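You operate a simulated robot arm through the tools that you are given. There is no shell and no other tool.

You are at the controls of a simulated robot arm. One attempt, no reset.

JOB
Set the orange card's block under the laser lens: locked, focused, hose aimed.

Only the result counts: the job must be done as asked and must still hold three seconds after the hand-in. Knocking over, shifting, dropping, spilling or breaking anything else fails it.

ROBOT AND FRAMES
A 6-joint arm with a two-finger gripper, fixed in place. Base frame: the origin is on the floor under the middle of its stand, x ahead of it, y to its left, z up. Units: mm, rad, N and s.
It reaches about 1572 mm from its shoulder. Its first joint turns from -2.897 to 2.897 rad. Payload 2.45 kg.
The TCP is the grasp point between the finger pads, 20 mm short of the fingertips. In the tool frame z runs along the fingers and y along their closing line. The gripper opens to 140 mm; its body begins 168 mm behind the TCP.
Orientation is that of the tool frame in the base frame, as [roll, pitch, yaw] about the fixed x, y, z axes, in that order (R = Rz(yaw) Ry(pitch) Rx(roll)). With the fingers straight down and closing along the base's y, the tool's x points along the base's -x, its y along +y and its z along -z.

CONTROLS
- The arm moves only by the tool send_rows. Its argument "steps" is a list that holds one entry, the list of rows, each a list of 7 numbers: the shift along the tool's x, y, z in m, then the turn, a rotation vector about the tool's x, y, z in degrees, then the finger opening in m, from 0 to 0.14. In form: [[[dx, dy, dz, rx, ry, rz, jaw], ...]]. A call has 1 to 20 rows; each row shifts and turns the commanded pose from where the row before left it, along the tool's axes as they then stand. A row lasts 0.2 s, in which the tool goes at most 50 mm and 0.15 rad; a call with a longer step from one row to the next is refused whole, and so is a gripper value outside its range. A pose out of reach is approached as far as the arm can. The call stops where the force on the tool passes 90 N (or 10 N more than at its start, if that is more) or the arm is blocked; 0.2 s more then pass. The fingers move at their own pace (about 45 mm/s each) and stop on an object; they squeeze with about 24 N. The grip force told is the motor's: it shows also when the fingers shut on nothing. Time passes only in rows, and 0.2 s behind the last, so rows that do not move let the fingers close. It gives the time, the measured TCP pose, the force on the tool (base axes), the opening and the grip force at its end, in the units of the frame above (readings bear some noise), with the torque about the TCP (base axes, N m) and any sound that the robot's microphone picked up.
- Cameras (640 x 400 px; columns grow to the right, rows downward): "scene" is fixed at [221.3, 501.7, 1532.3]; the picture's right is [-0.55, -0.83, 0.00], its down [-0.45, 0.30, -0.84] and it looks along [0.70, -0.47, -0.54] (base axes); focal length 332 px, centre (320, 200). "wrist" rides on the gripper at [78, 11, -209] in the tool frame; the picture's right is [-0.14, 0.99, 0.00], its down [-0.92, -0.13, -0.37] and it looks along [-0.36, -0.05, 0.93] (tool axes); focal length 280 px, centre (320, 200). There is no depth. A picture from a camera that has moved, and an enlarged one, comes with that camera's place and axes in the base frame and with its lens.
- grab_frame(camera): a new picture of that camera. The clock stands still meanwhile.
- close_up(camera, box): a new picture of the part [left, top, right, bottom] of that camera's present view, enlarged. The clock stands still meanwhile.
- sign_off(): hands the job in; it is judged then, once.

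Places have to be worked out from the pictures, the camera data and where the tool is seen. Open the gripper and draw the arm clear of the work before you hand the job in, unless the task says otherwise.

The tools are called after "Emit:" by a JSON object that holds its "fn" and its "kwargs". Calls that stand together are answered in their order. send_rows: Moves the arm, as the interface text tells. Its arguments: {"type":"object","properties":{"steps":{"type":"array"}},"required":["steps"]} The other tools are called the same way: grab_frame (camera) takes a picture; close_up (camera, box) takes an enlarged picture of a part of a camera's view; sign_off () hands the job in.

At the start:

```text
clock: 0.0
position: [744.7, -136.7, 1167.7]
tool_rot: [-3.141, 0.0, 3.14]
ft_force: [-0.2, 0.0, 0.2]
wrist_torque: [-0.02, 0.01, -0.01]
width: 140.2
grasp_force: 0.0
```

scene: 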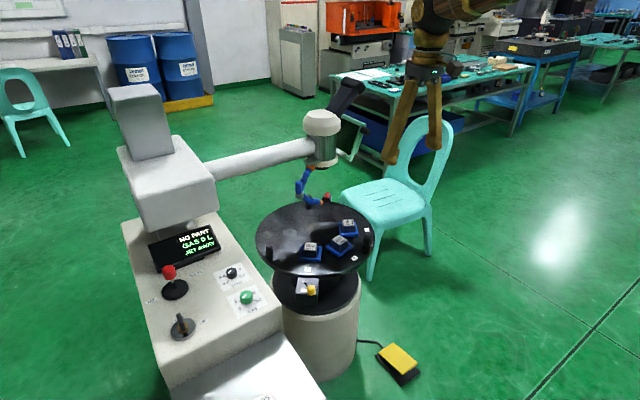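
wrist: 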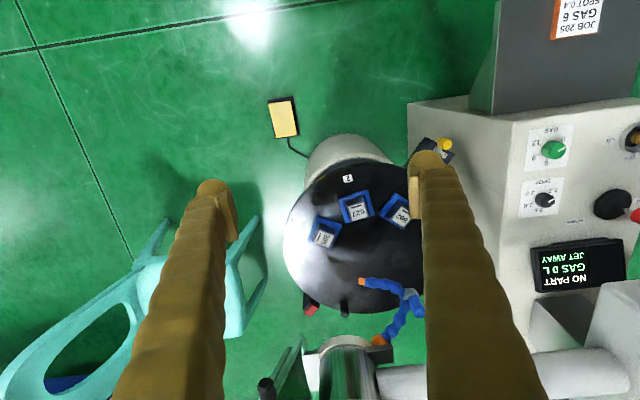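

I start by studying the station closely: the card, the blocks, the display, the knobs and the hose, before moving anything.

Emit:
{"fn": "close_up", "kwargs": {"camera": "scene", "box": [230, 160, 390, 310]}}

Emit:
{"fn": "close_up", "kwargs": {"camera": "scene", "box": [130, 210, 290, 350]}}

Emit:
{"fn": "close_up", "kwargs": {"camera": "wrist", "box": [270, 130, 470, 260]}}

Emit:
{"fn": "close_up", "kwargs": {"camera": "wrist", "box": [480, 0, 640, 100]}}

Emit:
{"fn": "close_up", "kwargs": {"camera": "wrist", "box": [500, 110, 640, 300]}}

Emit:
{"fn": "close_up", "kwargs": {"camera": "wrist", "box": [270, 250, 450, 400]}}

```text
2.67 times, centred on (310, 235) of scene
camera zoom: at [221.3, 501.7, 1532.3], right [-0.55, -0.83, 0.0], down [-0.45, 0.3, -0.84], along [0.7, -0.47, -0.54], focal length 886 px, centre (347, 107)
```

zoom: 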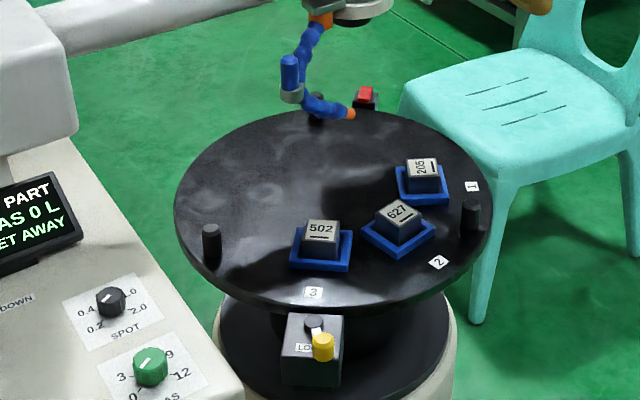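

```text
2.86 times, centred on (210, 280) of scene
camera zoom: at [221.3, 501.7, 1532.3], right [-0.55, -0.83, 0.0], down [-0.45, 0.3, -0.84], along [0.7, -0.47, -0.54], focal length 950 px, centre (634, -29)
```

zoom: 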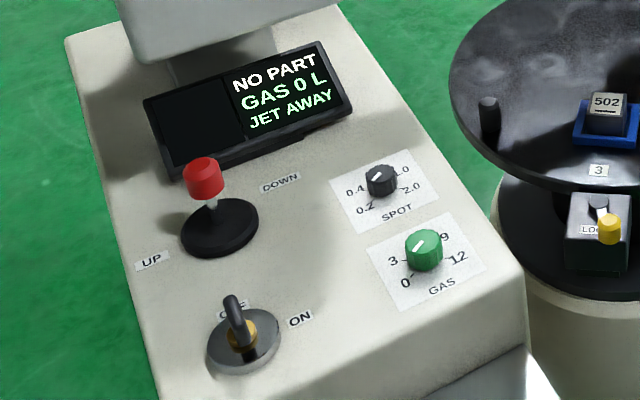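

```text
3.08 times, centred on (370, 195) of wrist
camera zoom: at [667.2, -125.3, 1376.3], right [0.14, 0.99, 0.0], down [0.92, -0.13, 0.37], along [0.36, -0.05, -0.93], focal length 863 px, centre (166, 215)
```

zoom: 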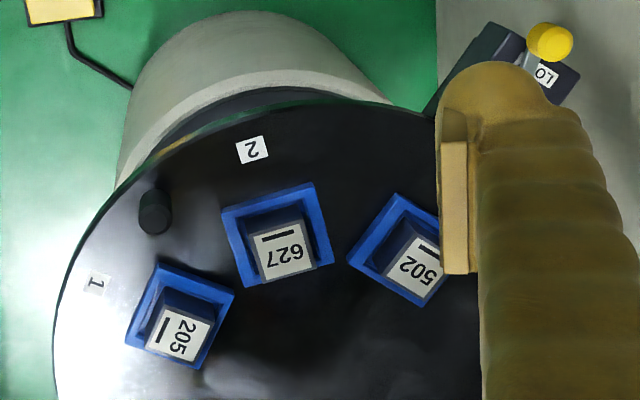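

```text
4.00 times, centred on (560, 50) of wrist
camera zoom: at [667.2, -125.3, 1376.3], right [0.14, 0.99, 0.0], down [0.92, -0.13, 0.37], along [0.36, -0.05, -0.93], focal length 1122 px, centre (-640, 800)
```

zoom: 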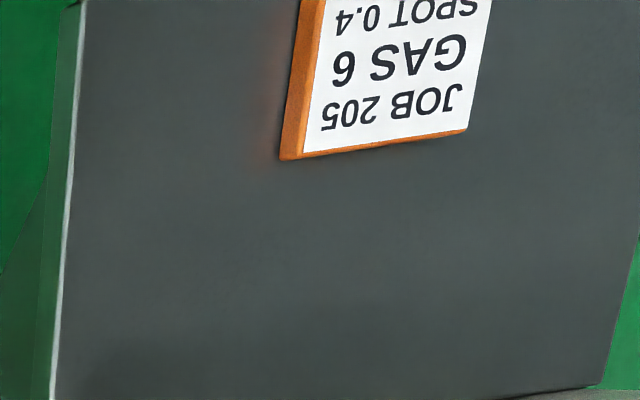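

```text
2.11 times, centred on (570, 205) of wrist
camera zoom: at [667.2, -125.3, 1376.3], right [0.14, 0.99, 0.0], down [0.92, -0.13, 0.37], along [0.36, -0.05, -0.93], focal length 590 px, centre (-206, 190)
```

zoom: 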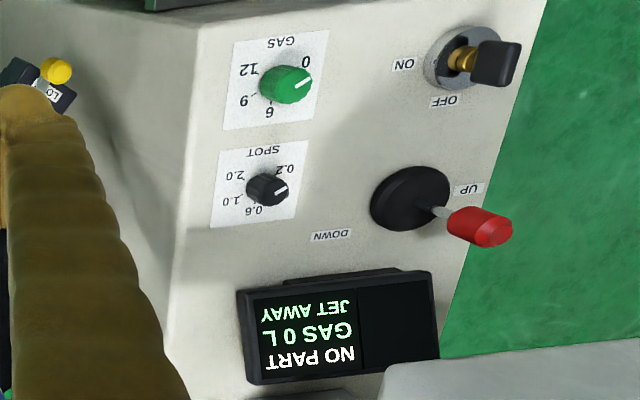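

```text
2.67 times, centred on (360, 325) of wrist
camera zoom: at [667.2, -125.3, 1376.3], right [0.14, 0.99, 0.0], down [0.92, -0.13, 0.37], along [0.36, -0.05, -0.93], focal length 748 px, centre (213, -133)
```

zoom: 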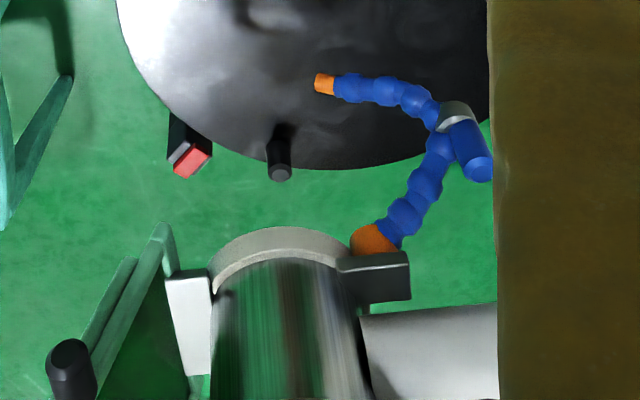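

The card reads JOB 205 / GAS 6 / SPOT 0.4, so the block is 205 (station 1). The display shows NO PART, GAS 0 L, JET AWAY. I shift left and back for a clear look at the card, console, lock and lens area.

Emit:
{"fn": "send_rows", "kwargs": {"steps": [[[0.03, 0.04, 0, 0, 0, 0, 0.14], [0.03, 0.04, 0, 0, 0, 0, 0.14], [0.03, 0.04, 0, 0, 0, 0, 0.14], [0.03, 0.04, 0, 0, 0, 0, 0.14], [0.03, 0.04, 0, 0, 0, 0, 0.14], [0, 0, 0, 0, 0, 0, 0.14]]]}}

Emit:
{"fn": "grab_frame", "kwargs": {"camera": "wrist"}}

Emit:
{"fn": "close_up", "kwargs": {"camera": "scene", "box": [260, 90, 380, 220]}}

Emit:
{"fn": "close_up", "kwargs": {"camera": "scene", "box": [215, 250, 275, 310]}}

Emit:
{"fn": "close_up", "kwargs": {"camera": "scene", "box": [270, 260, 350, 320]}}

```text
clock: 1.4
position: [593.3, 64.7, 1166.7]
tool_rot: [-3.141, -0.002, 3.14]
ft_force: [0.3, 0.0, 0.1]
wrist_torque: [0.01, 0.01, -0.02]
width: 140.1
grasp_force: 0.1
```

```text
taken
camera wrist: at [516.7, 75.5, 1375.8], right [0.14, 0.99, 0.0], down [0.92, -0.13, 0.37], along [0.36, -0.05, -0.93], focal length 280 px, centre (320, 200)
```

wrist: 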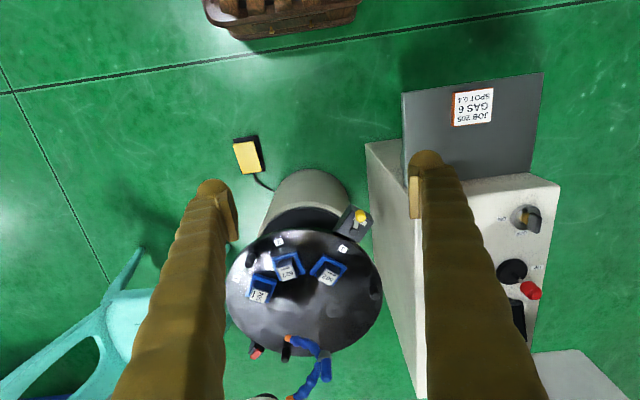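

```text
3.08 times, centred on (320, 155) of scene
camera zoom: at [221.3, 501.7, 1532.3], right [-0.55, -0.83, 0.0], down [-0.45, 0.3, -0.84], along [0.7, -0.47, -0.54], focal length 1023 px, centre (320, 338)
```

zoom: 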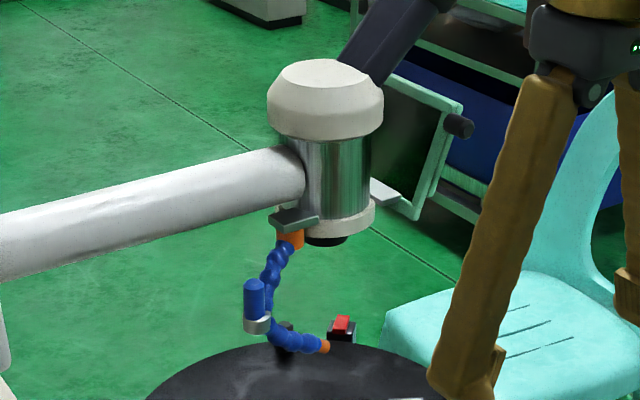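

```text
6.67 times, centred on (245, 280) of scene
camera zoom: at [221.3, 501.7, 1532.3], right [-0.55, -0.83, 0.0], down [-0.45, 0.3, -0.84], along [0.7, -0.47, -0.54], focal length 2216 px, centre (820, -333)
```

zoom: 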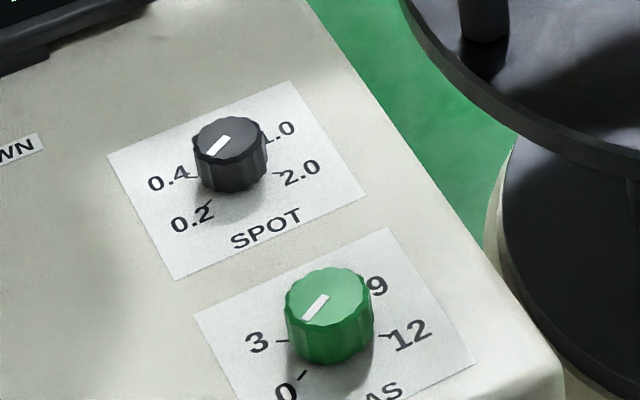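

```text
6.67 times, centred on (310, 290) of scene
camera zoom: at [221.3, 501.7, 1532.3], right [-0.55, -0.83, 0.0], down [-0.45, 0.3, -0.84], along [0.7, -0.47, -0.54], focal length 2216 px, centre (387, -400)
```

zoom: 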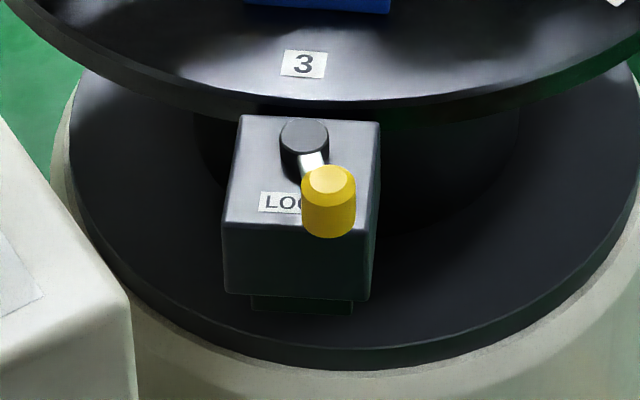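

The lock lever's yellow knob points outward beside the LOCK label, and both knobs read minimum. Next I lower the wrist and tilt it to look ahead at the lens, hose and table rim from the robot side.

Emit:
{"fn": "send_rows", "kwargs": {"steps": [[[0.01, -0.02, 0.045, 0, 0, 0, 0.14], [0.01, -0.02, 0.045, 0, 0, 0, 0.14], [0.01, -0.02, 0.045, 0, 0, 0, 0.14], [0.01, -0.02, 0.045, 0, 0, 0, 0.14], [0.01, -0.02, 0.045, 0, 0, 0, 0.14], [0, 0, 0, 0, -7.5, 0, 0.14], [0, 0, 0, 0, -7.5, 0, 0.14], [0, 0, 0, 0, -7.5, 0, 0.14], [0, 0, 0, 0, -7.5, 0, 0.14], [0, 0, 0, 0, -7.5, 0, 0.14], [0, 0, 0, 0, -7.5, 0, 0.14], [0, 0, 0, 0, 0, 0, 0.14]]]}}

Emit:
{"fn": "grab_frame", "kwargs": {"camera": "wrist"}}

```text
refused: row 1 steps farther than a row can; nothing moved
```

```text
taken
camera wrist: at [516.7, 75.5, 1375.8], right [0.14, 0.99, 0.0], down [0.92, -0.13, 0.37], along [0.36, -0.05, -0.93], focal length 280 px, centre (320, 200)
```

wrist: 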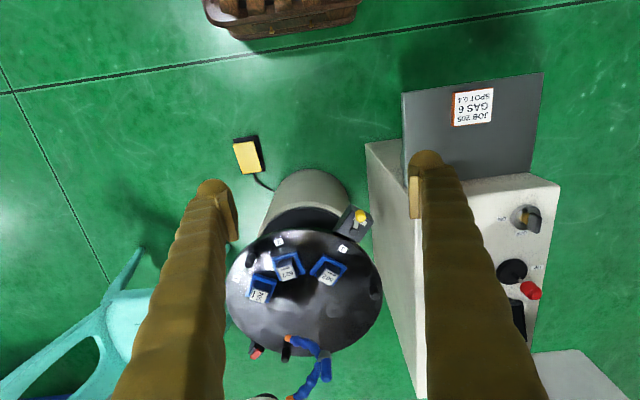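

The combined shift was over 50 mm per row and was refused; I resend it with smaller steps.

Emit:
{"fn": "send_rows", "kwargs": {"steps": [[[0.01, -0.02, 0.04, 0, 0, 0, 0.14], [0.01, -0.02, 0.04, 0, 0, 0, 0.14], [0.01, -0.02, 0.04, 0, 0, 0, 0.14], [0.01, -0.02, 0.04, 0, 0, 0, 0.14], [0.01, -0.02, 0.04, 0, 0, 0, 0.14], [0, 0, 0, 0, -7.5, 0, 0.14], [0, 0, 0, 0, -7.5, 0, 0.14], [0, 0, 0, 0, -7.5, 0, 0.14], [0, 0, 0, 0, -7.5, 0, 0.14], [0, 0, 0, 0, -7.5, 0, 0.14], [0, 0, 0, 0, -7.5, 0, 0.14], [0, 0, 0, 0, 0, 0, 0.14]]]}}

Emit:
{"fn": "grab_frame", "kwargs": {"camera": "wrist"}}

```text
clock: 4.0
position: [574.4, -33.9, 991.7]
tool_rot: [3.117, 0.663, -3.142]
ft_force: [0.5, 0.6, -0.6]
wrist_torque: [-0.01, 0.01, 0.01]
width: 140.1
grasp_force: 0.0
out of reach, approached as far as the arm can: row 10, 11
```

```text
taken
camera wrist: at [383.7, -27.8, 1108.3], right [0.09, 0.99, 0.1], down [0.5, -0.14, 0.85], along [0.86, -0.03, -0.51], focal length 280 px, centre (320, 200)
```

wrist: 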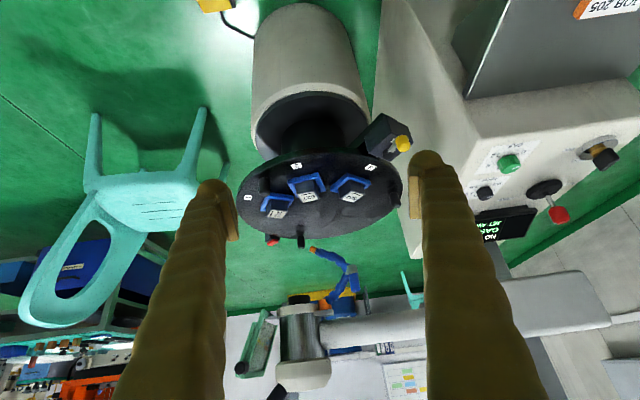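

This view is upside down but clear: image-down is base-up. I zoom into the table, head, hose and lock.

Emit:
{"fn": "close_up", "kwargs": {"camera": "wrist", "box": [230, 220, 430, 400]}}

Emit:
{"fn": "close_up", "kwargs": {"camera": "wrist", "box": [230, 100, 430, 250]}}

Emit:
{"fn": "close_up", "kwargs": {"camera": "wrist", "box": [450, 120, 630, 250]}}

```text
2.22 times, centred on (330, 310) of wrist
camera zoom: at [383.7, -27.8, 1108.3], right [0.09, 0.99, 0.1], down [0.5, -0.14, 0.85], along [0.86, -0.03, -0.51], focal length 623 px, centre (298, -44)
```

zoom: 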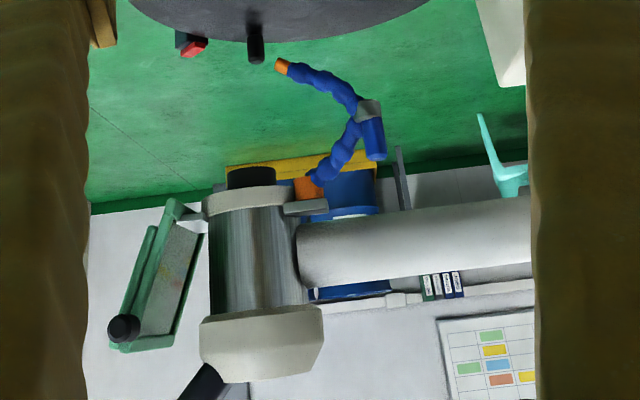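

```text
2.67 times, centred on (330, 175) of wrist
camera zoom: at [383.7, -27.8, 1108.3], right [0.09, 0.99, 0.1], down [0.5, -0.14, 0.85], along [0.86, -0.03, -0.51], focal length 748 px, centre (293, 267)
```

zoom: 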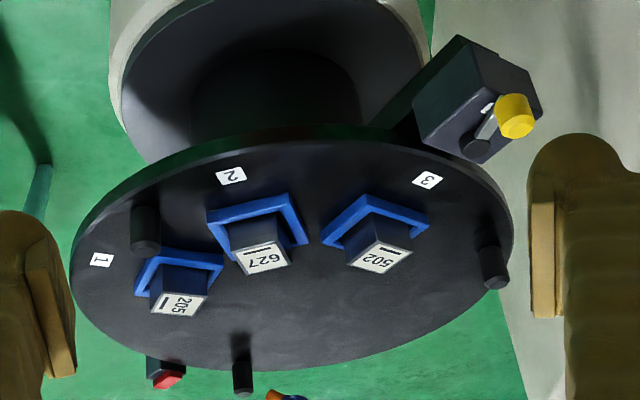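

```text
3.08 times, centred on (540, 185) of wrist
camera zoom: at [383.7, -27.8, 1108.3], right [0.09, 0.99, 0.1], down [0.5, -0.14, 0.85], along [0.86, -0.03, -0.51], focal length 863 px, centre (-357, 246)
```

zoom: 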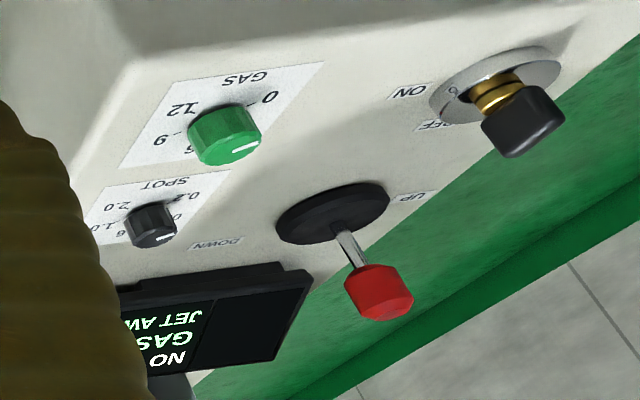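

Triangulating gives the table centre near (1081,-51), top z≈718. Labels 1/2/3 sit at 240°/190°/140°, the pegs at about 95°/215°/335° on r≈205, and the lens and red pointer at about 315°. Block 205 therefore needs roughly +75° of turn; I check the lock, hose and display up close first.

Emit:
{"fn": "close_up", "kwargs": {"camera": "wrist", "box": [350, 100, 430, 160]}}

Emit:
{"fn": "close_up", "kwargs": {"camera": "wrist", "box": [270, 230, 390, 320]}}

Emit:
{"fn": "close_up", "kwargs": {"camera": "scene", "box": [285, 160, 345, 215]}}

Emit:
{"fn": "close_up", "kwargs": {"camera": "scene", "box": [140, 225, 225, 350]}}

```text
6.67 times, centred on (390, 130) of wrist
camera zoom: at [383.7, -27.8, 1108.3], right [0.09, 0.99, 0.1], down [0.5, -0.14, 0.85], along [0.86, -0.03, -0.51], focal length 1869 px, centre (-147, 667)
```

zoom: 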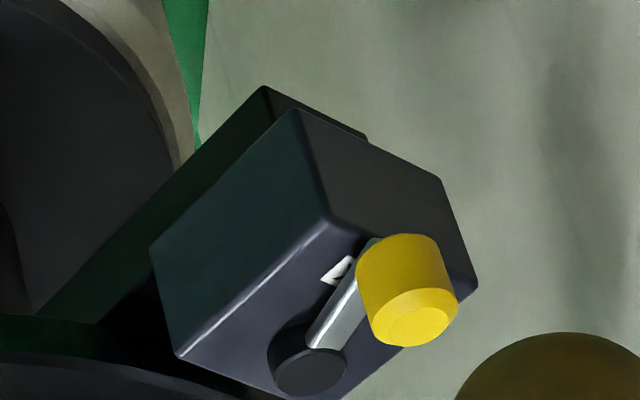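

```text
4.44 times, centred on (330, 275) of wrist
camera zoom: at [383.7, -27.8, 1108.3], right [0.09, 0.99, 0.1], down [0.5, -0.14, 0.85], along [0.86, -0.03, -0.51], focal length 1246 px, centre (276, -133)
```

zoom: 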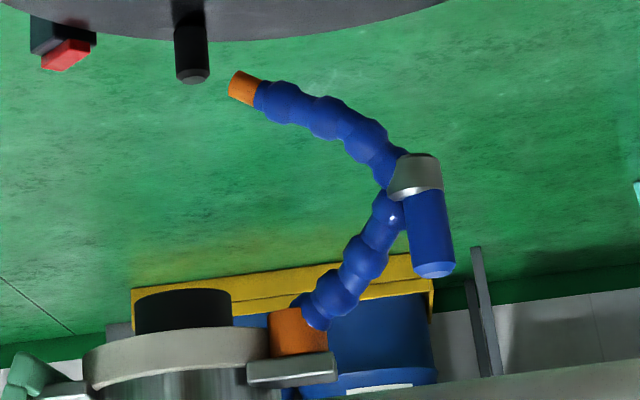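

```text
7.27 times, centred on (315, 188) of scene
camera zoom: at [221.3, 501.7, 1532.3], right [-0.55, -0.83, 0.0], down [-0.45, 0.3, -0.84], along [0.7, -0.47, -0.54], focal length 2417 px, centre (356, 291)
```

zoom: 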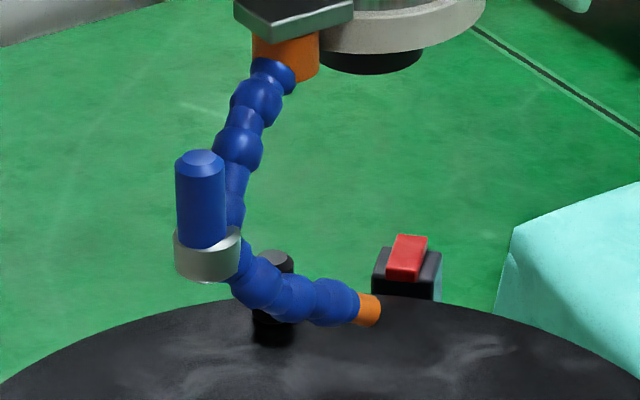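

```text
3.20 times, centred on (182, 288) of scene
camera zoom: at [221.3, 501.7, 1532.3], right [-0.55, -0.83, 0.0], down [-0.45, 0.3, -0.84], along [0.7, -0.47, -0.54], focal length 1064 px, centre (760, -80)
```

zoom: 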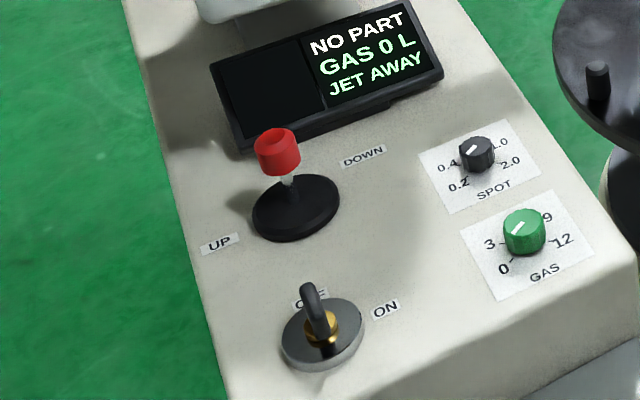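

Hose, lock and joystick are mapped: joystick base near (989,479), pushing -y is DOWN; hose mount near (1150,-73), nozzle tip near (1104,-95,830). I level the tool again and move back toward the table, then read the pose before approaching a peg.

Emit:
{"fn": "send_rows", "kwargs": {"steps": [[[0, 0, 0, 0, 7.6, 0, 0.14], [0, 0, 0, 0, 7.6, 0, 0.14], [0, 0, 0, 0, 7.6, 0, 0.14], [0, 0, 0, 0, 7.6, 0, 0.14], [0, 0, 0, 0, 7.6, 0, 0.14], [0, 0, 0, 0, 0, 0, 0.14]]]}}

```text
clock: 5.4
position: [576.6, -27.1, 993.1]
tool_rot: [3.102, 0.074, -3.112]
ft_force: [0.0, 0.3, 0.3]
wrist_torque: [-0.02, 0.01, -0.01]
width: 139.9
grasp_force: 0.1
out of reach, approached as far as the arm can: row 1
```

The tool is nearly vertical with a few degrees of leftover tilt. I correct that, then travel to above peg 1 near (914,-168) while turning the tool so its x axis points radially outward (215°).

Emit:
{"fn": "send_rows", "kwargs": {"steps": [[[0, 0, 0, 2.4, 4.2, 0, 0.14], [-0.042, -0.0176, 0.01, 0, 0, 0, 0.1], [-0.042, -0.0176, 0.01, 0, 0, 0, 0.07], [-0.042, -0.0176, 0.01, 0, 0, 0, 0.07], [-0.042, -0.0176, 0.01, 0, 0, 0, 0.07], [-0.042, -0.0176, 0.01, 0, 0, 0, 0.07], [-0.042, -0.0176, 0.01, 0, 0, 0, 0.07], [-0.042, -0.0176, 0.01, 0, 0, 0, 0.07], [0, 0, 0, 0, 0, -8.3, 0.07], [0, 0, 0, 0, 0, -8.3, 0.07], [0, 0, 0, 0, 0, -8.3, 0.07], [0, 0, 0, 0, 0, -8.3, 0.07], [0, 0, 0, 0, 0, 0, 0.07]]]}}

Emit:
{"fn": "grab_frame", "kwargs": {"camera": "wrist"}}

Emit:
{"fn": "grab_frame", "kwargs": {"camera": "scene"}}

```text
clock: 8.2
position: [874.1, -140.1, 922.8]
tool_rot: [-3.139, 0.001, -2.53]
ft_force: [0.6, -0.4, 0.0]
wrist_torque: [-0.01, 0.0, 0.01]
width: 70.1
grasp_force: 0.0
```

```text
taken
camera wrist: at [803.6, -175.9, 1132.4], right [-0.45, 0.89, 0.0], down [0.83, 0.42, 0.37], along [0.33, 0.17, -0.93], focal length 280 px, centre (320, 200)
```

wrist: 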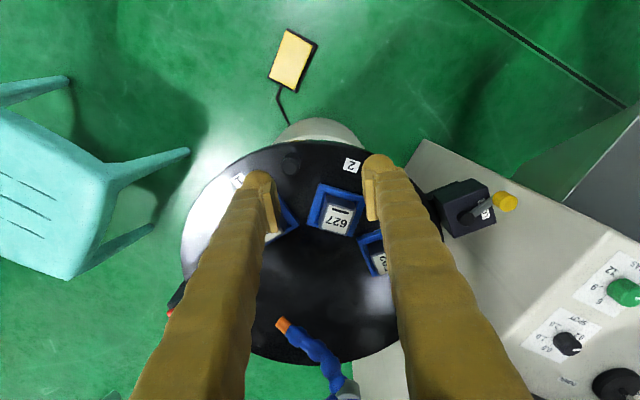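

```text
taken
```

scene: 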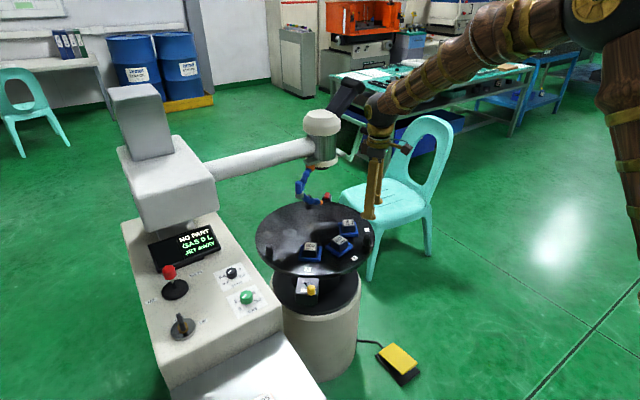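

The tool is vertical at yaw 215° above the near side of the table. I zoom on peg 1, the lock lever and the stations to refine their places.

Emit:
{"fn": "close_up", "kwargs": {"camera": "wrist", "box": [220, 130, 380, 230]}}

Emit:
{"fn": "close_up", "kwargs": {"camera": "wrist", "box": [420, 160, 530, 250]}}

Emit:
{"fn": "close_up", "kwargs": {"camera": "wrist", "box": [240, 290, 400, 400]}}

```text
4.00 times, centred on (300, 180) of wrist
camera zoom: at [803.6, -175.9, 1132.4], right [-0.45, 0.89, 0.0], down [0.83, 0.42, 0.37], along [0.33, 0.17, -0.93], focal length 1122 px, centre (400, 280)
```

zoom: 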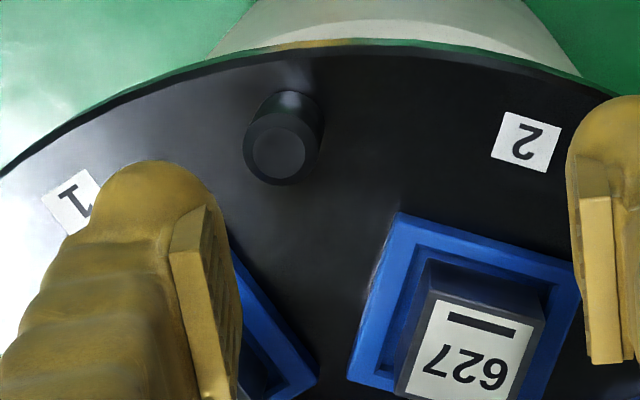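

```text
4.44 times, centred on (475, 205) of wrist
camera zoom: at [803.6, -175.9, 1132.4], right [-0.45, 0.89, 0.0], down [0.83, 0.42, 0.37], along [0.33, 0.17, -0.93], focal length 1246 px, centre (-369, 178)
```

zoom: 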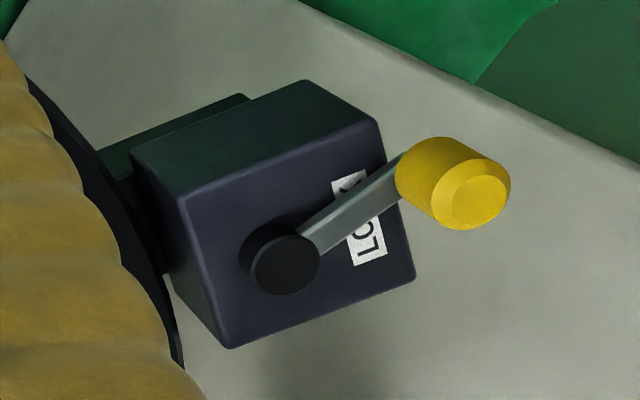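

```text
3.64 times, centred on (320, 345) of wrist
camera zoom: at [803.6, -175.9, 1132.4], right [-0.45, 0.89, 0.0], down [0.83, 0.42, 0.37], along [0.33, 0.17, -0.93], focal length 1020 px, centre (320, -327)
```

zoom: 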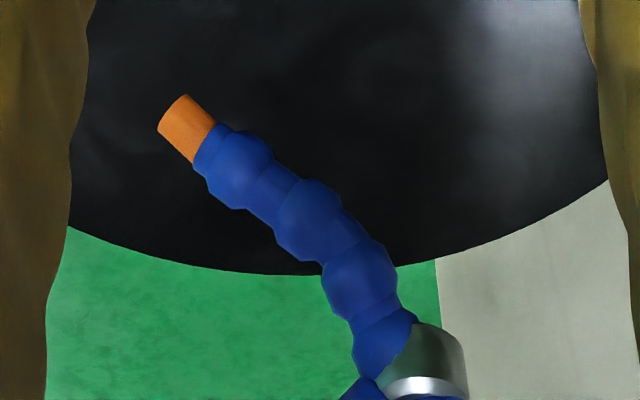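

Peg 1's top is at about (912.5,-167.6,758), and the lock lever pivots at (866,114) with its knob at (817,133). I align over the peg with a 70 mm opening and come down partway, then check the picture.

Emit:
{"fn": "send_rows", "kwargs": {"steps": [[[-0.008, -0.0223, 0, 0, 0, 0, 0.07], [-0.008, -0.0223, 0, 0, 0, 0, 0.07], [0, 0, 0.04, 0, 0, 0, 0.07], [0, 0, 0.04, 0, 0, 0, 0.07], [0, 0, 0, 0, 0, 0, 0.07]]]}}

Emit:
{"fn": "grab_frame", "kwargs": {"camera": "wrist"}}

```text
clock: 9.4
position: [912.8, -168.1, 842.5]
tool_rot: [-3.138, 0.0, -2.533]
ft_force: [-0.1, -0.5, -0.4]
wrist_torque: [0.02, -0.01, 0.0]
width: 69.7
grasp_force: 0.1
```

```text
taken
camera wrist: at [842.3, -203.7, 1052.0], right [-0.45, 0.89, 0.0], down [0.83, 0.42, 0.37], along [0.33, 0.16, -0.93], focal length 280 px, centre (320, 200)
```

wrist: 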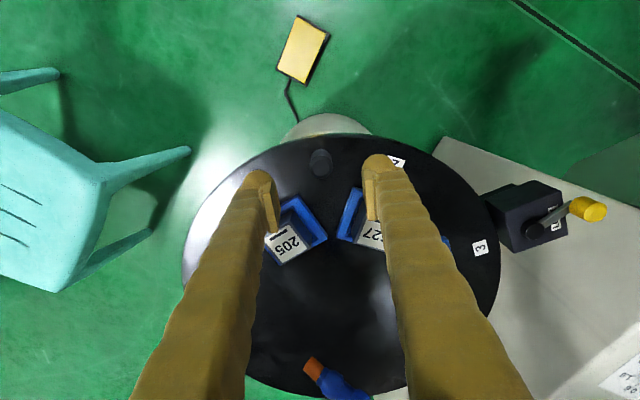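

The peg sits centred between the fingers. I descend to TCP z≈747 and close on it.

Emit:
{"fn": "send_rows", "kwargs": {"steps": [[[0, 0, 0.035, 0, 0, 0, 0.07], [0, 0, 0.035, 0, 0, 0, 0.07], [0, 0, 0.025, 0, 0, 0, 0.07], [0, 0, 0, 0, 0, 0, 0.07], [0, 0, 0, 0, 0, 0, 0.02], [0, 0, 0, 0, 0, 0, 0.02], [0, 0, 0, 0, 0, 0, 0.02], [0, 0, 0, 0, 0, 0, 0.02]]]}}

```text
clock: 11.2
position: [912.7, -167.8, 748.0]
tool_rot: [-3.139, -0.001, -2.531]
ft_force: [-0.9, 1.3, -3.2]
wrist_torque: [0.01, 0.01, -0.05]
width: 24.9
grasp_force: 33.1
```

Gripped at 24.9 mm, so the peg is about 25 mm across. I try a small 3° counter-clockwise turn to feel whether the table is free.

Emit:
{"fn": "send_rows", "kwargs": {"steps": [[[-0.0001, -0.0054, 0, 0, 0, -1.5, 0.02], [-0.0001, -0.0054, 0, 0, 0, -1.5, 0.02], [0, 0, 0, 0, 0, 0, 0.02]]]}}

Emit:
{"fn": "grab_frame", "kwargs": {"camera": "scene"}}

```text
clock: 12.0
position: [919.8, -177.9, 748.7]
tool_rot: [-3.139, 0.001, -2.48]
ft_force: [1.4, 0.3, 2.2]
wrist_torque: [0.08, -0.07, -0.02]
width: 24.7
grasp_force: 45.0
```

```text
taken
```

scene: 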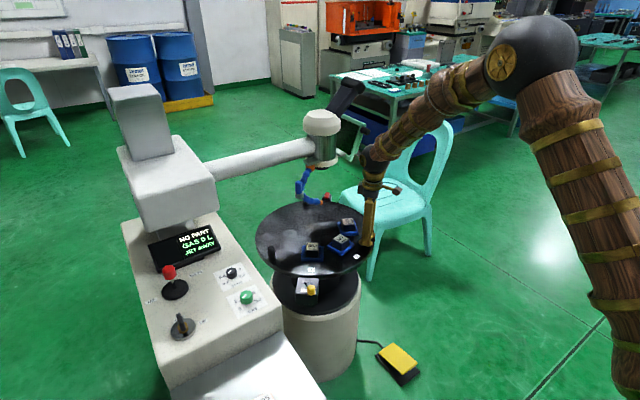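

The table turns freely with tiny forces, so it is unlocked. I continue about 18° more with peg 1, then check the clearance to the shield.

Emit:
{"fn": "send_rows", "kwargs": {"steps": [[[-0.0006, -0.0161, 0, 0, 0, -4.5, 0.02], [-0.0006, -0.0161, 0, 0, 0, -4.5, 0.02], [-0.0006, -0.0161, 0, 0, 0, -4.5, 0.02], [-0.0006, -0.0161, 0, 0, 0, -4.5, 0.02], [0, 0, 0, 0, 0, 0, 0.02]]]}}

Emit:
{"fn": "grab_frame", "kwargs": {"camera": "scene"}}

Emit:
{"fn": "grab_frame", "kwargs": {"camera": "wrist"}}

```text
clock: 13.2
position: [966.0, -221.2, 748.5]
tool_rot: [-3.138, -0.001, -2.166]
ft_force: [8.7, 11.1, -4.8]
wrist_torque: [0.37, -0.33, -0.2]
width: 24.7
grasp_force: 45.2
```

```text
taken
```

scene: 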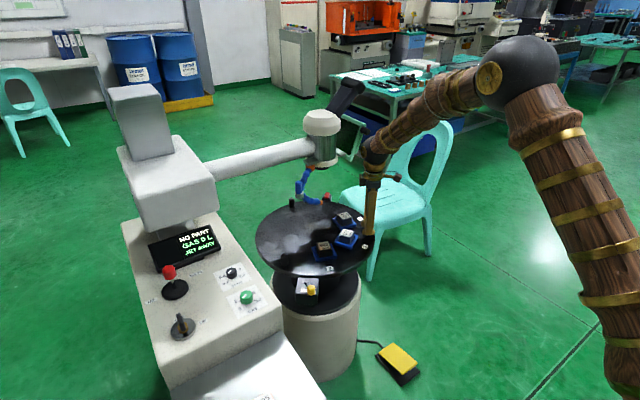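

```text
taken
camera wrist: at [913.5, -279.0, 957.9], right [-0.74, 0.67, 0.0], down [0.62, 0.69, 0.37], along [0.25, 0.27, -0.93], focal length 280 px, centre (320, 200)
```

wrist: 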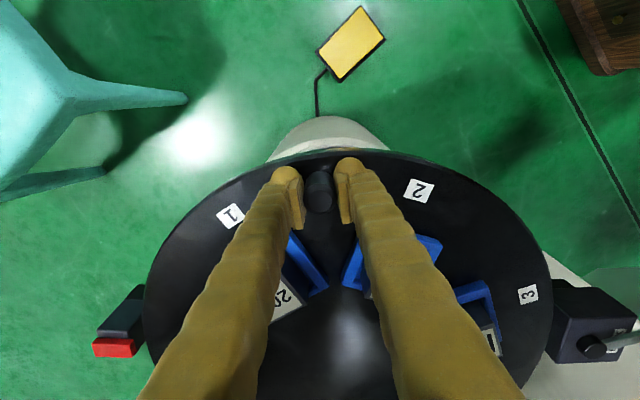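

The table followed to about +21° (peg 1 now at 236°), and the red pointer is visible at left. To stay clear of the shield, I release peg 1 and go round the near side to peg 3, which should now be near (991,134).

Emit:
{"fn": "send_rows", "kwargs": {"steps": [[[0, 0, 0, 0, 0, 0, 0.07], [0, 0, 0, 0, 0, 0, 0.07], [0, 0, 0, 0, 0, 0, 0.07], [0, 0, -0.045, 0, 0, 0, 0.07], [0, 0, -0.045, 0, 0, 0, 0.07], [0, 0, -0.045, 0, 0, 0, 0.07], [-0.0241, 0.0362, 0, 0, 0, 0, 0.07], [-0.0241, 0.0362, 0, 0, 0, 0, 0.07], [-0.0241, 0.0362, 0, 0, 0, 0, 0.07], [-0.0241, 0.0362, 0, 0, 0, 0, 0.07], [-0.0355, 0.0168, 0, 0, 0, 0, 0.07], [-0.0355, 0.0168, 0, 0, 0, 0, 0.07], [-0.0355, 0.0168, 0, 0, 0, 0, 0.07], [-0.0355, 0.0168, 0, 0, 0, 0, 0.07], [-0.0355, 0.0168, 0, 0, 0, 0, 0.07], [0, 0, 0, 0, 0, 0, 0.07]]]}}

Emit:
{"fn": "send_rows", "kwargs": {"steps": [[[0, 0, 0, 0, 0, 8.4, 0.07], [0, 0, 0, 0, 0, 8.4, 0.07], [0, 0, 0, 0, 0, 8.4, 0.07], [0, 0, 0, 0, 0, 8.4, 0.07], [0, 0, 0, 0, 0, 8.4, 0.07], [0, 0, 0, 0, 0, 8.4, 0.07], [0, 0, 0, 0, 0, 8.4, 0.07], [0, 0, 0, 0, 0, 8.4, 0.07], [0, 0, 0, 0, 0, 8.4, 0.07], [0, 0, 0, 0, 0, 8.4, 0.07], [0, 0, 0, 0, 0, 8.4, 0.07], [0, 0, 0, 0, 0, 8.4, 0.07], [0, 0, 0, 0, 0, 8.4, 0.07], [0, 0, 0, 0, 0, 8.4, 0.07], [0, 0, 0, 0, 0, 2.4, 0.07], [0, 0, 0, 0, 0, 0, 0.07]]]}}

Emit:
{"fn": "grab_frame", "kwargs": {"camera": "wrist"}}

Emit:
{"fn": "grab_frame", "kwargs": {"camera": "scene"}}

```text
clock: 16.6
position: [930.4, 134.8, 883.1]
tool_rot: [-3.136, -0.002, -2.167]
ft_force: [0.4, -0.1, -0.6]
wrist_torque: [0.02, 0.0, 0.0]
width: 70.2
grasp_force: 0.0
```

```text
clock: 20.0
position: [931.7, 134.3, 883.5]
tool_rot: [3.141, 0.003, 2.02]
ft_force: [-1.0, 0.5, -0.1]
wrist_torque: [0.04, -0.02, -0.01]
width: 70.1
grasp_force: 0.1
```

```text
taken
camera wrist: at [905.9, 210.1, 1091.5], right [0.95, 0.31, 0.0], down [0.29, -0.88, 0.37], along [0.12, -0.35, -0.93], focal length 280 px, centre (320, 200)
```

wrist: 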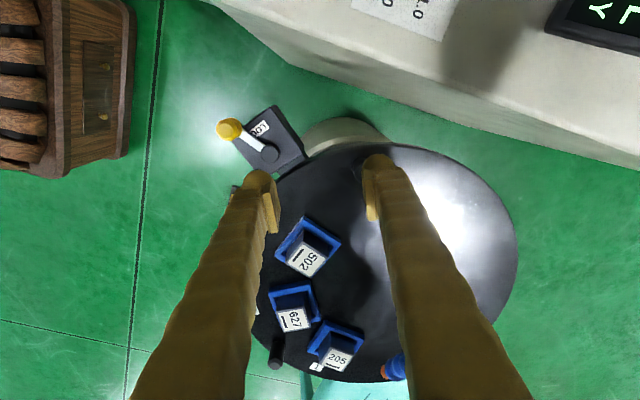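

```text
taken
```

scene: 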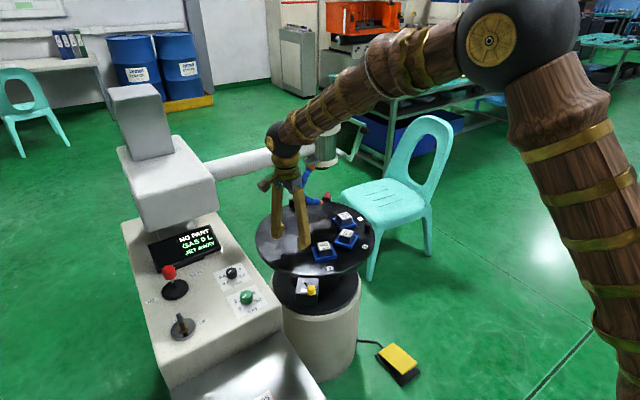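

The tool now faces outward at 116°. I step over the expected peg 3 position and look.

Emit:
{"fn": "send_rows", "kwargs": {"steps": [[[-0.013, 0.0267, 0, 0, 0, 0, 0.07], [-0.013, 0.0267, 0, 0, 0, 0, 0.07], [0, 0, 0.04, 0, 0, 0, 0.07], [0, 0, 0, 0, 0, 0, 0.07]]]}}

Emit:
{"fn": "grab_frame", "kwargs": {"camera": "wrist"}}

```text
clock: 21.0
position: [991.1, 134.4, 841.7]
tool_rot: [-3.141, 0.003, 2.024]
ft_force: [-0.3, -0.1, -0.2]
wrist_torque: [-0.01, -0.02, -0.02]
width: 69.9
grasp_force: 0.1
```

```text
taken
camera wrist: at [965.9, 210.5, 1051.1], right [0.95, 0.31, 0.0], down [0.29, -0.88, 0.37], along [0.12, -0.35, -0.93], focal length 280 px, centre (320, 200)
```

wrist: 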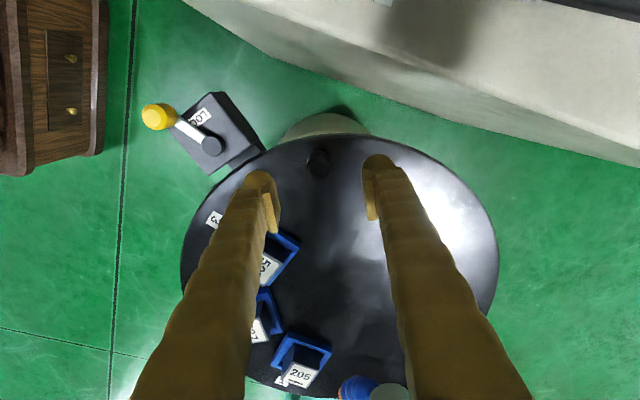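

Peg 3 is centred between the fingers. I descend, grip it and swing the table another 45° counter-clockwise.

Emit:
{"fn": "send_rows", "kwargs": {"steps": [[[0, 0, 0.035, 0, 0, 0, 0.07], [0, 0, 0.035, 0, 0, 0, 0.07], [0, 0, 0.024, 0, 0, 0, 0.07], [0, 0, 0, 0, 0, 0, 0.07], [0, 0, 0, 0, 0, 0, 0.02], [0, 0, 0, 0, 0, 0, 0.02], [0, 0, 0, 0, 0, 0, 0.02], [0, 0, 0, 0, 0, 0, 0.02]]]}}

Emit:
{"fn": "send_rows", "kwargs": {"steps": [[[-0.0006, -0.0161, 0, 0, 0, -4.5, 0.02], [-0.0006, -0.0161, 0, 0, 0, -4.5, 0.02], [-0.0006, -0.0161, 0, 0, 0, -4.5, 0.02], [-0.0006, -0.0161, 0, 0, 0, -4.5, 0.02], [-0.0006, -0.0161, 0, 0, 0, -4.5, 0.02], [-0.0006, -0.0161, 0, 0, 0, -4.5, 0.02], [-0.0006, -0.0161, 0, 0, 0, -4.5, 0.02], [-0.0006, -0.0161, 0, 0, 0, -4.5, 0.02], [-0.0006, -0.0161, 0, 0, 0, -4.5, 0.02], [-0.0006, -0.0161, 0, 0, 0, -4.5, 0.02], [0, 0, 0, 0, 0, 0, 0.02]]]}}

Emit:
{"fn": "grab_frame", "kwargs": {"camera": "scene"}}

Emit:
{"fn": "grab_frame", "kwargs": {"camera": "wrist"}}

```text
clock: 22.8
position: [989.9, 134.0, 748.0]
tool_rot: [3.141, 0.003, 2.023]
ft_force: [1.1, 0.8, -2.6]
wrist_torque: [-0.01, -0.04, -0.09]
width: 25.0
grasp_force: 33.6
```

```text
clock: 25.2
position: [886.2, 16.4, 749.1]
tool_rot: [-3.14, 0.003, 2.808]
ft_force: [25.1, -10.0, -12.9]
wrist_torque: [-0.1, -0.22, 0.11]
width: 24.7
grasp_force: 44.5
```

```text
taken
```

scene: 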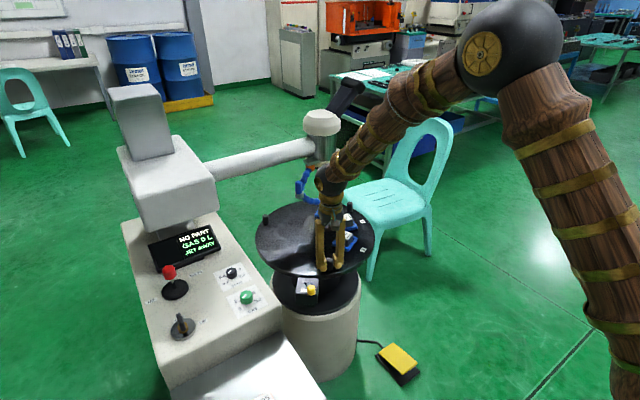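

```text
taken
camera wrist: at [815.1, 53.1, 957.7], right [0.45, 0.89, 0.0], down [0.83, -0.42, 0.37], along [0.33, -0.17, -0.93], focal length 280 px, centre (320, 200)
```

wrist: 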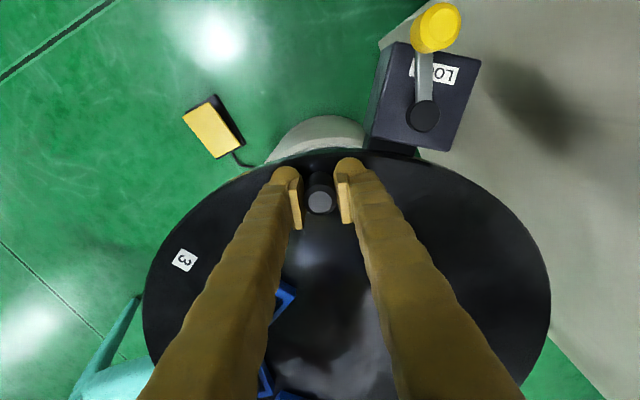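

The table followed with only a radial pull of about 27 N on the grip, so the true radius is slightly smaller than I assumed. I ease inward 1.5 mm, turn about 7° further in small steps, then check the display.

Emit:
{"fn": "send_rows", "kwargs": {"steps": [[[-0.0015, 0, 0, 0, 0, 0, 0.02], [-0.0005, -0.0089, 0, 0, 0, -2.5, 0.02], [-0.0005, -0.0089, 0, 0, 0, -2.5, 0.02], [-0.0003, -0.0071, 0, 0, 0, -2.0, 0.02], [0, 0, 0, 0, 0, 0, 0.02]]]}}

Emit:
{"fn": "close_up", "kwargs": {"camera": "scene", "box": [130, 210, 230, 280]}}

Emit:
{"fn": "close_up", "kwargs": {"camera": "scene", "box": [290, 170, 390, 280]}}

Emit:
{"fn": "grab_frame", "kwargs": {"camera": "wrist"}}

```text
clock: 26.4
position: [879.2, -7.9, 749.0]
tool_rot: [-3.137, 0.0, 2.93]
ft_force: [-29.6, 4.2, 10.0]
wrist_torque: [0.06, 0.37, 0.1]
width: 24.9
grasp_force: 45.0
```

```text
5.71 times, centred on (180, 245) of scene
camera zoom: at [221.3, 501.7, 1532.3], right [-0.55, -0.83, 0.0], down [-0.45, 0.3, -0.84], along [0.7, -0.47, -0.54], focal length 1899 px, centre (1120, -57)
```

zoom: 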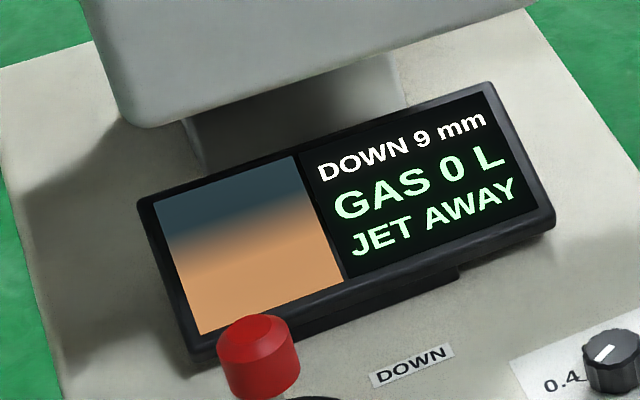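

```text
3.64 times, centred on (340, 225) of scene
camera zoom: at [221.3, 501.7, 1532.3], right [-0.55, -0.83, 0.0], down [-0.45, 0.3, -0.84], along [0.7, -0.47, -0.54], focal length 1209 px, centre (247, 109)
```

zoom: 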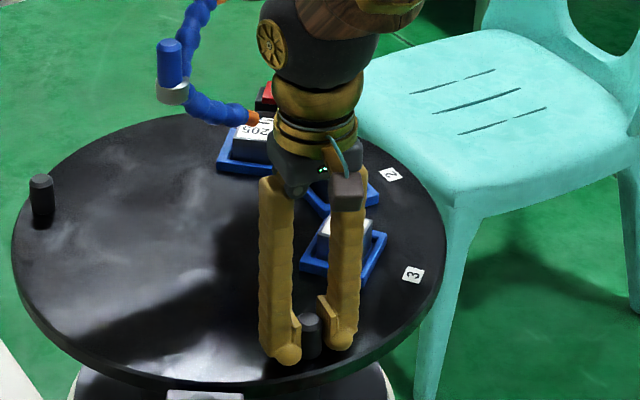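

```text
taken
camera wrist: at [805.4, 19.4, 957.9], right [0.34, 0.94, 0.0], down [0.87, -0.32, 0.37], along [0.35, -0.13, -0.93], focal length 280 px, centre (320, 200)
```

wrist: 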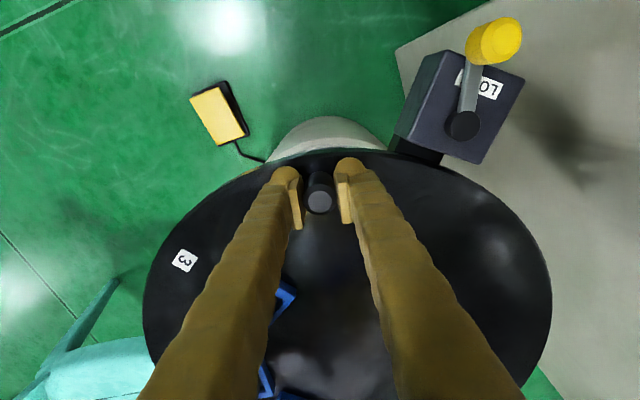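

The display now reads "DOWN 9 mm" and its camera image shows the part edge partly in view, so 205 is almost under the lens. I relax the radial force and creep another degree, watching the display.

Emit:
{"fn": "send_rows", "kwargs": {"steps": [[[0.0012, 0, 0, 0, 0, 0, 0.02], [0, -0.0036, 0, 0, 0, -1.0, 0.02], [0, 0, 0, 0, 0, 0, 0.02]]]}}

Emit:
{"fn": "close_up", "kwargs": {"camera": "scene", "box": [130, 210, 230, 280]}}

Emit:
{"fn": "close_up", "kwargs": {"camera": "scene", "box": [300, 180, 350, 220]}}

```text
clock: 27.2
position: [878.2, -12.1, 748.9]
tool_rot: [-3.14, 0.0, 2.948]
ft_force: [-13.6, 2.5, -9.1]
wrist_torque: [0.02, -0.07, 0.13]
width: 24.7
grasp_force: 45.4
```

```text
5.71 times, centred on (180, 245) of scene
camera zoom: at [221.3, 501.7, 1532.3], right [-0.55, -0.83, 0.0], down [-0.45, 0.3, -0.84], along [0.7, -0.47, -0.54], focal length 1899 px, centre (1120, -57)
```

zoom: 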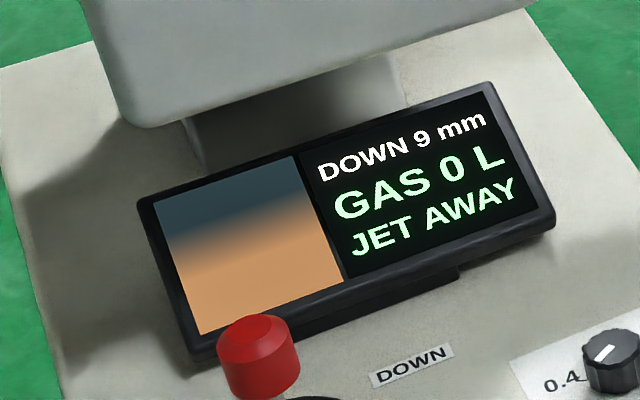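

```text
10.00 times, centred on (325, 200) of scene
camera zoom: at [221.3, 501.7, 1532.3], right [-0.55, -0.83, 0.0], down [-0.45, 0.3, -0.84], along [0.7, -0.47, -0.54], focal length 3324 px, centre (270, 200)
```

zoom: 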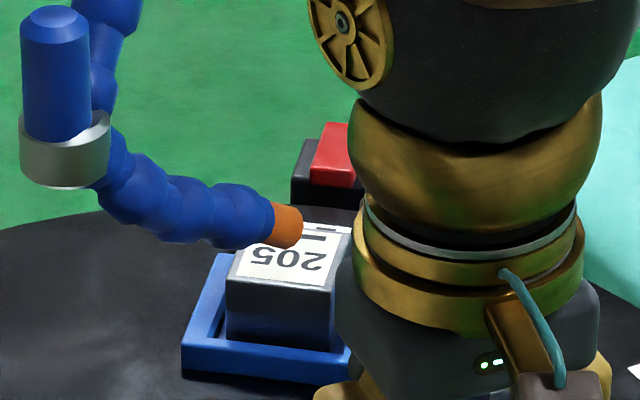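

The picture on the display did not change, so it only signals focus, not position. I release the peg, back off and look along the 315° line to measure how label 1, block 205 and the red pointer line up.

Emit:
{"fn": "send_rows", "kwargs": {"steps": [[[0, 0, 0, 0, 0, 0, 0.05], [0, 0, 0, 0, 0, 0, 0.07], [0, 0, 0, 0, 0, 0, 0.07], [0, 0, -0.05, 0, 0, 0, 0.07], [0, 0, -0.05, 0, 0, 0, 0.07], [0, 0, -0.05, 0, 0, 0, 0.07], [0.0129, 0.0366, 0, 0, 0, 0, 0.14], [0.0129, 0.0366, 0, 0, 0, 0, 0.14], [0.0129, 0.0366, 0, 0, 0, 0, 0.14], [0.0129, 0.0366, 0, 0, 0, 0, 0.14], [0.0129, 0.0366, 0, 0, 0, 0, 0.14], [0, 0, 0, 0, 0, 8.5, 0.14], [0, 0, 0, 0, 0, 8.5, 0.14], [0, 0, 0, 0, 0, 8.5, 0.14], [0, 0, 0, 0, 0, 8.5, 0.14], [0, 0, 0, 0, -8.3, 0, 0.14], [0, 0, 0, 0, -8.3, 0, 0.14], [0, 0, 0, 0, -8.3, 0, 0.14], [0, 0, 0, 0, 0, 0, 0.14]]]}}

Emit:
{"fn": "grab_frame", "kwargs": {"camera": "wrist"}}

Emit:
{"fn": "grab_frame", "kwargs": {"camera": "scene"}}

```text
clock: 31.2
position: [850.1, 182.8, 898.4]
tool_rot: [3.141, 0.44, 2.356]
ft_force: [1.0, -0.2, 0.1]
wrist_torque: [0.0, -0.01, -0.03]
width: 140.1
grasp_force: 0.0
```

```text
taken
camera wrist: at [745.9, 302.0, 1054.4], right [0.79, 0.61, 0.06], down [0.39, -0.57, 0.72], along [0.48, -0.55, -0.69], focal length 280 px, centre (320, 200)
```

wrist: 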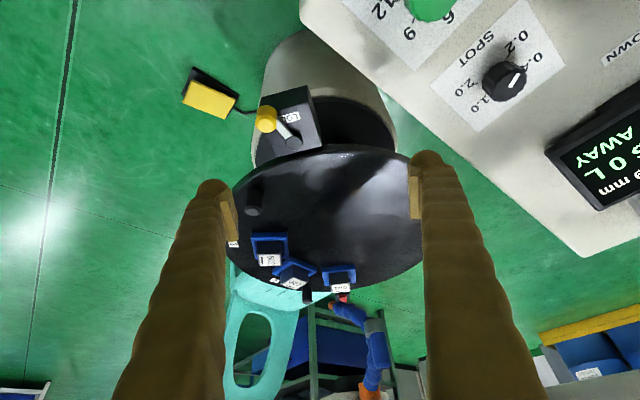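

```text
taken
```

scene: 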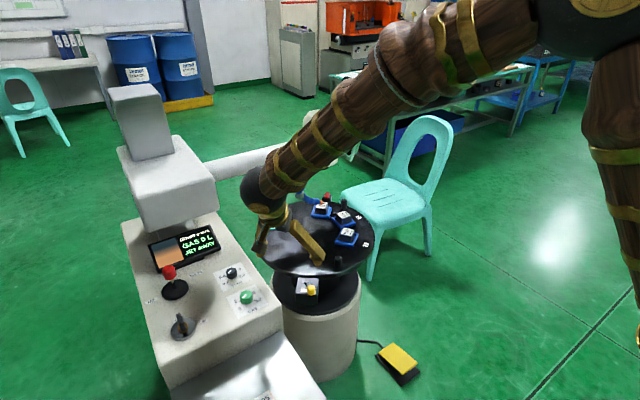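

Emit:
{"fn": "close_up", "kwargs": {"camera": "wrist", "box": [290, 250, 390, 320]}}

Emit:
{"fn": "close_up", "kwargs": {"camera": "wrist", "box": [230, 140, 430, 310]}}

Emit:
{"fn": "close_up", "kwargs": {"camera": "scene", "box": [290, 180, 380, 240]}}

Emit:
{"fn": "close_up", "kwargs": {"camera": "scene", "box": [130, 215, 230, 280]}}

```text
5.71 times, centred on (340, 285) of wrist
camera zoom: at [745.9, 302.0, 1054.4], right [0.79, 0.61, 0.06], down [0.39, -0.57, 0.72], along [0.48, -0.55, -0.69], focal length 1602 px, centre (206, -286)
```

zoom: 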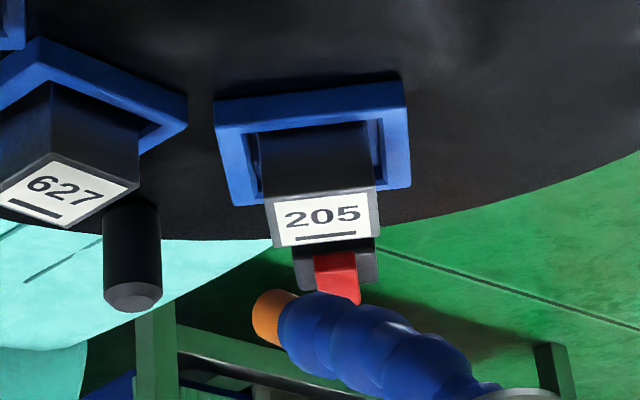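

```text
2.35 times, centred on (330, 225) of wrist
camera zoom: at [745.9, 302.0, 1054.4], right [0.79, 0.61, 0.06], down [0.39, -0.57, 0.72], along [0.48, -0.55, -0.69], focal length 660 px, centre (296, 141)
```

zoom: 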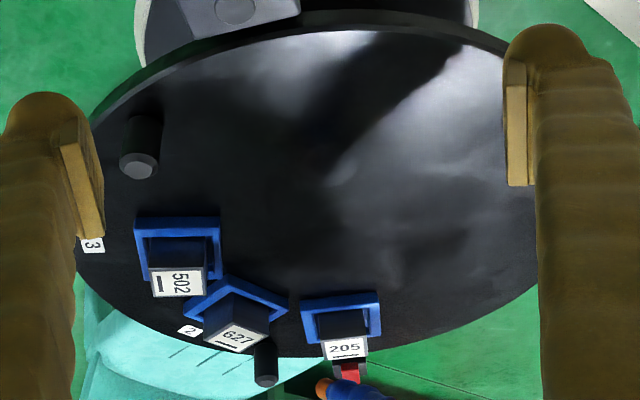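

```text
6.67 times, centred on (335, 210) of scene
camera zoom: at [221.3, 501.7, 1532.3], right [-0.55, -0.83, 0.0], down [-0.45, 0.3, -0.84], along [0.7, -0.47, -0.54], focal length 2216 px, centre (220, 133)
```

zoom: 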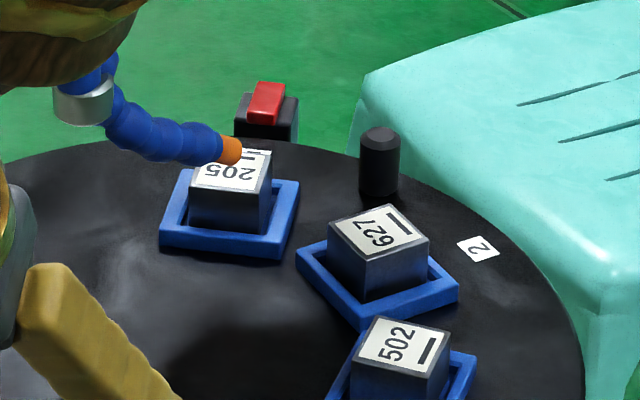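

```text
6.15 times, centred on (180, 248) of scene
camera zoom: at [221.3, 501.7, 1532.3], right [-0.55, -0.83, 0.0], down [-0.45, 0.3, -0.84], along [0.7, -0.47, -0.54], focal length 2045 px, centre (1182, -92)
```

zoom: 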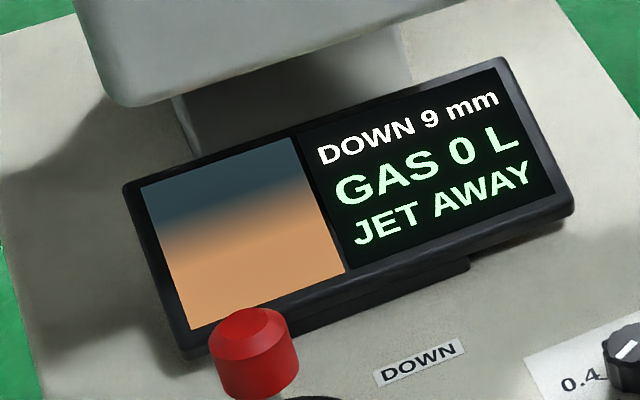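

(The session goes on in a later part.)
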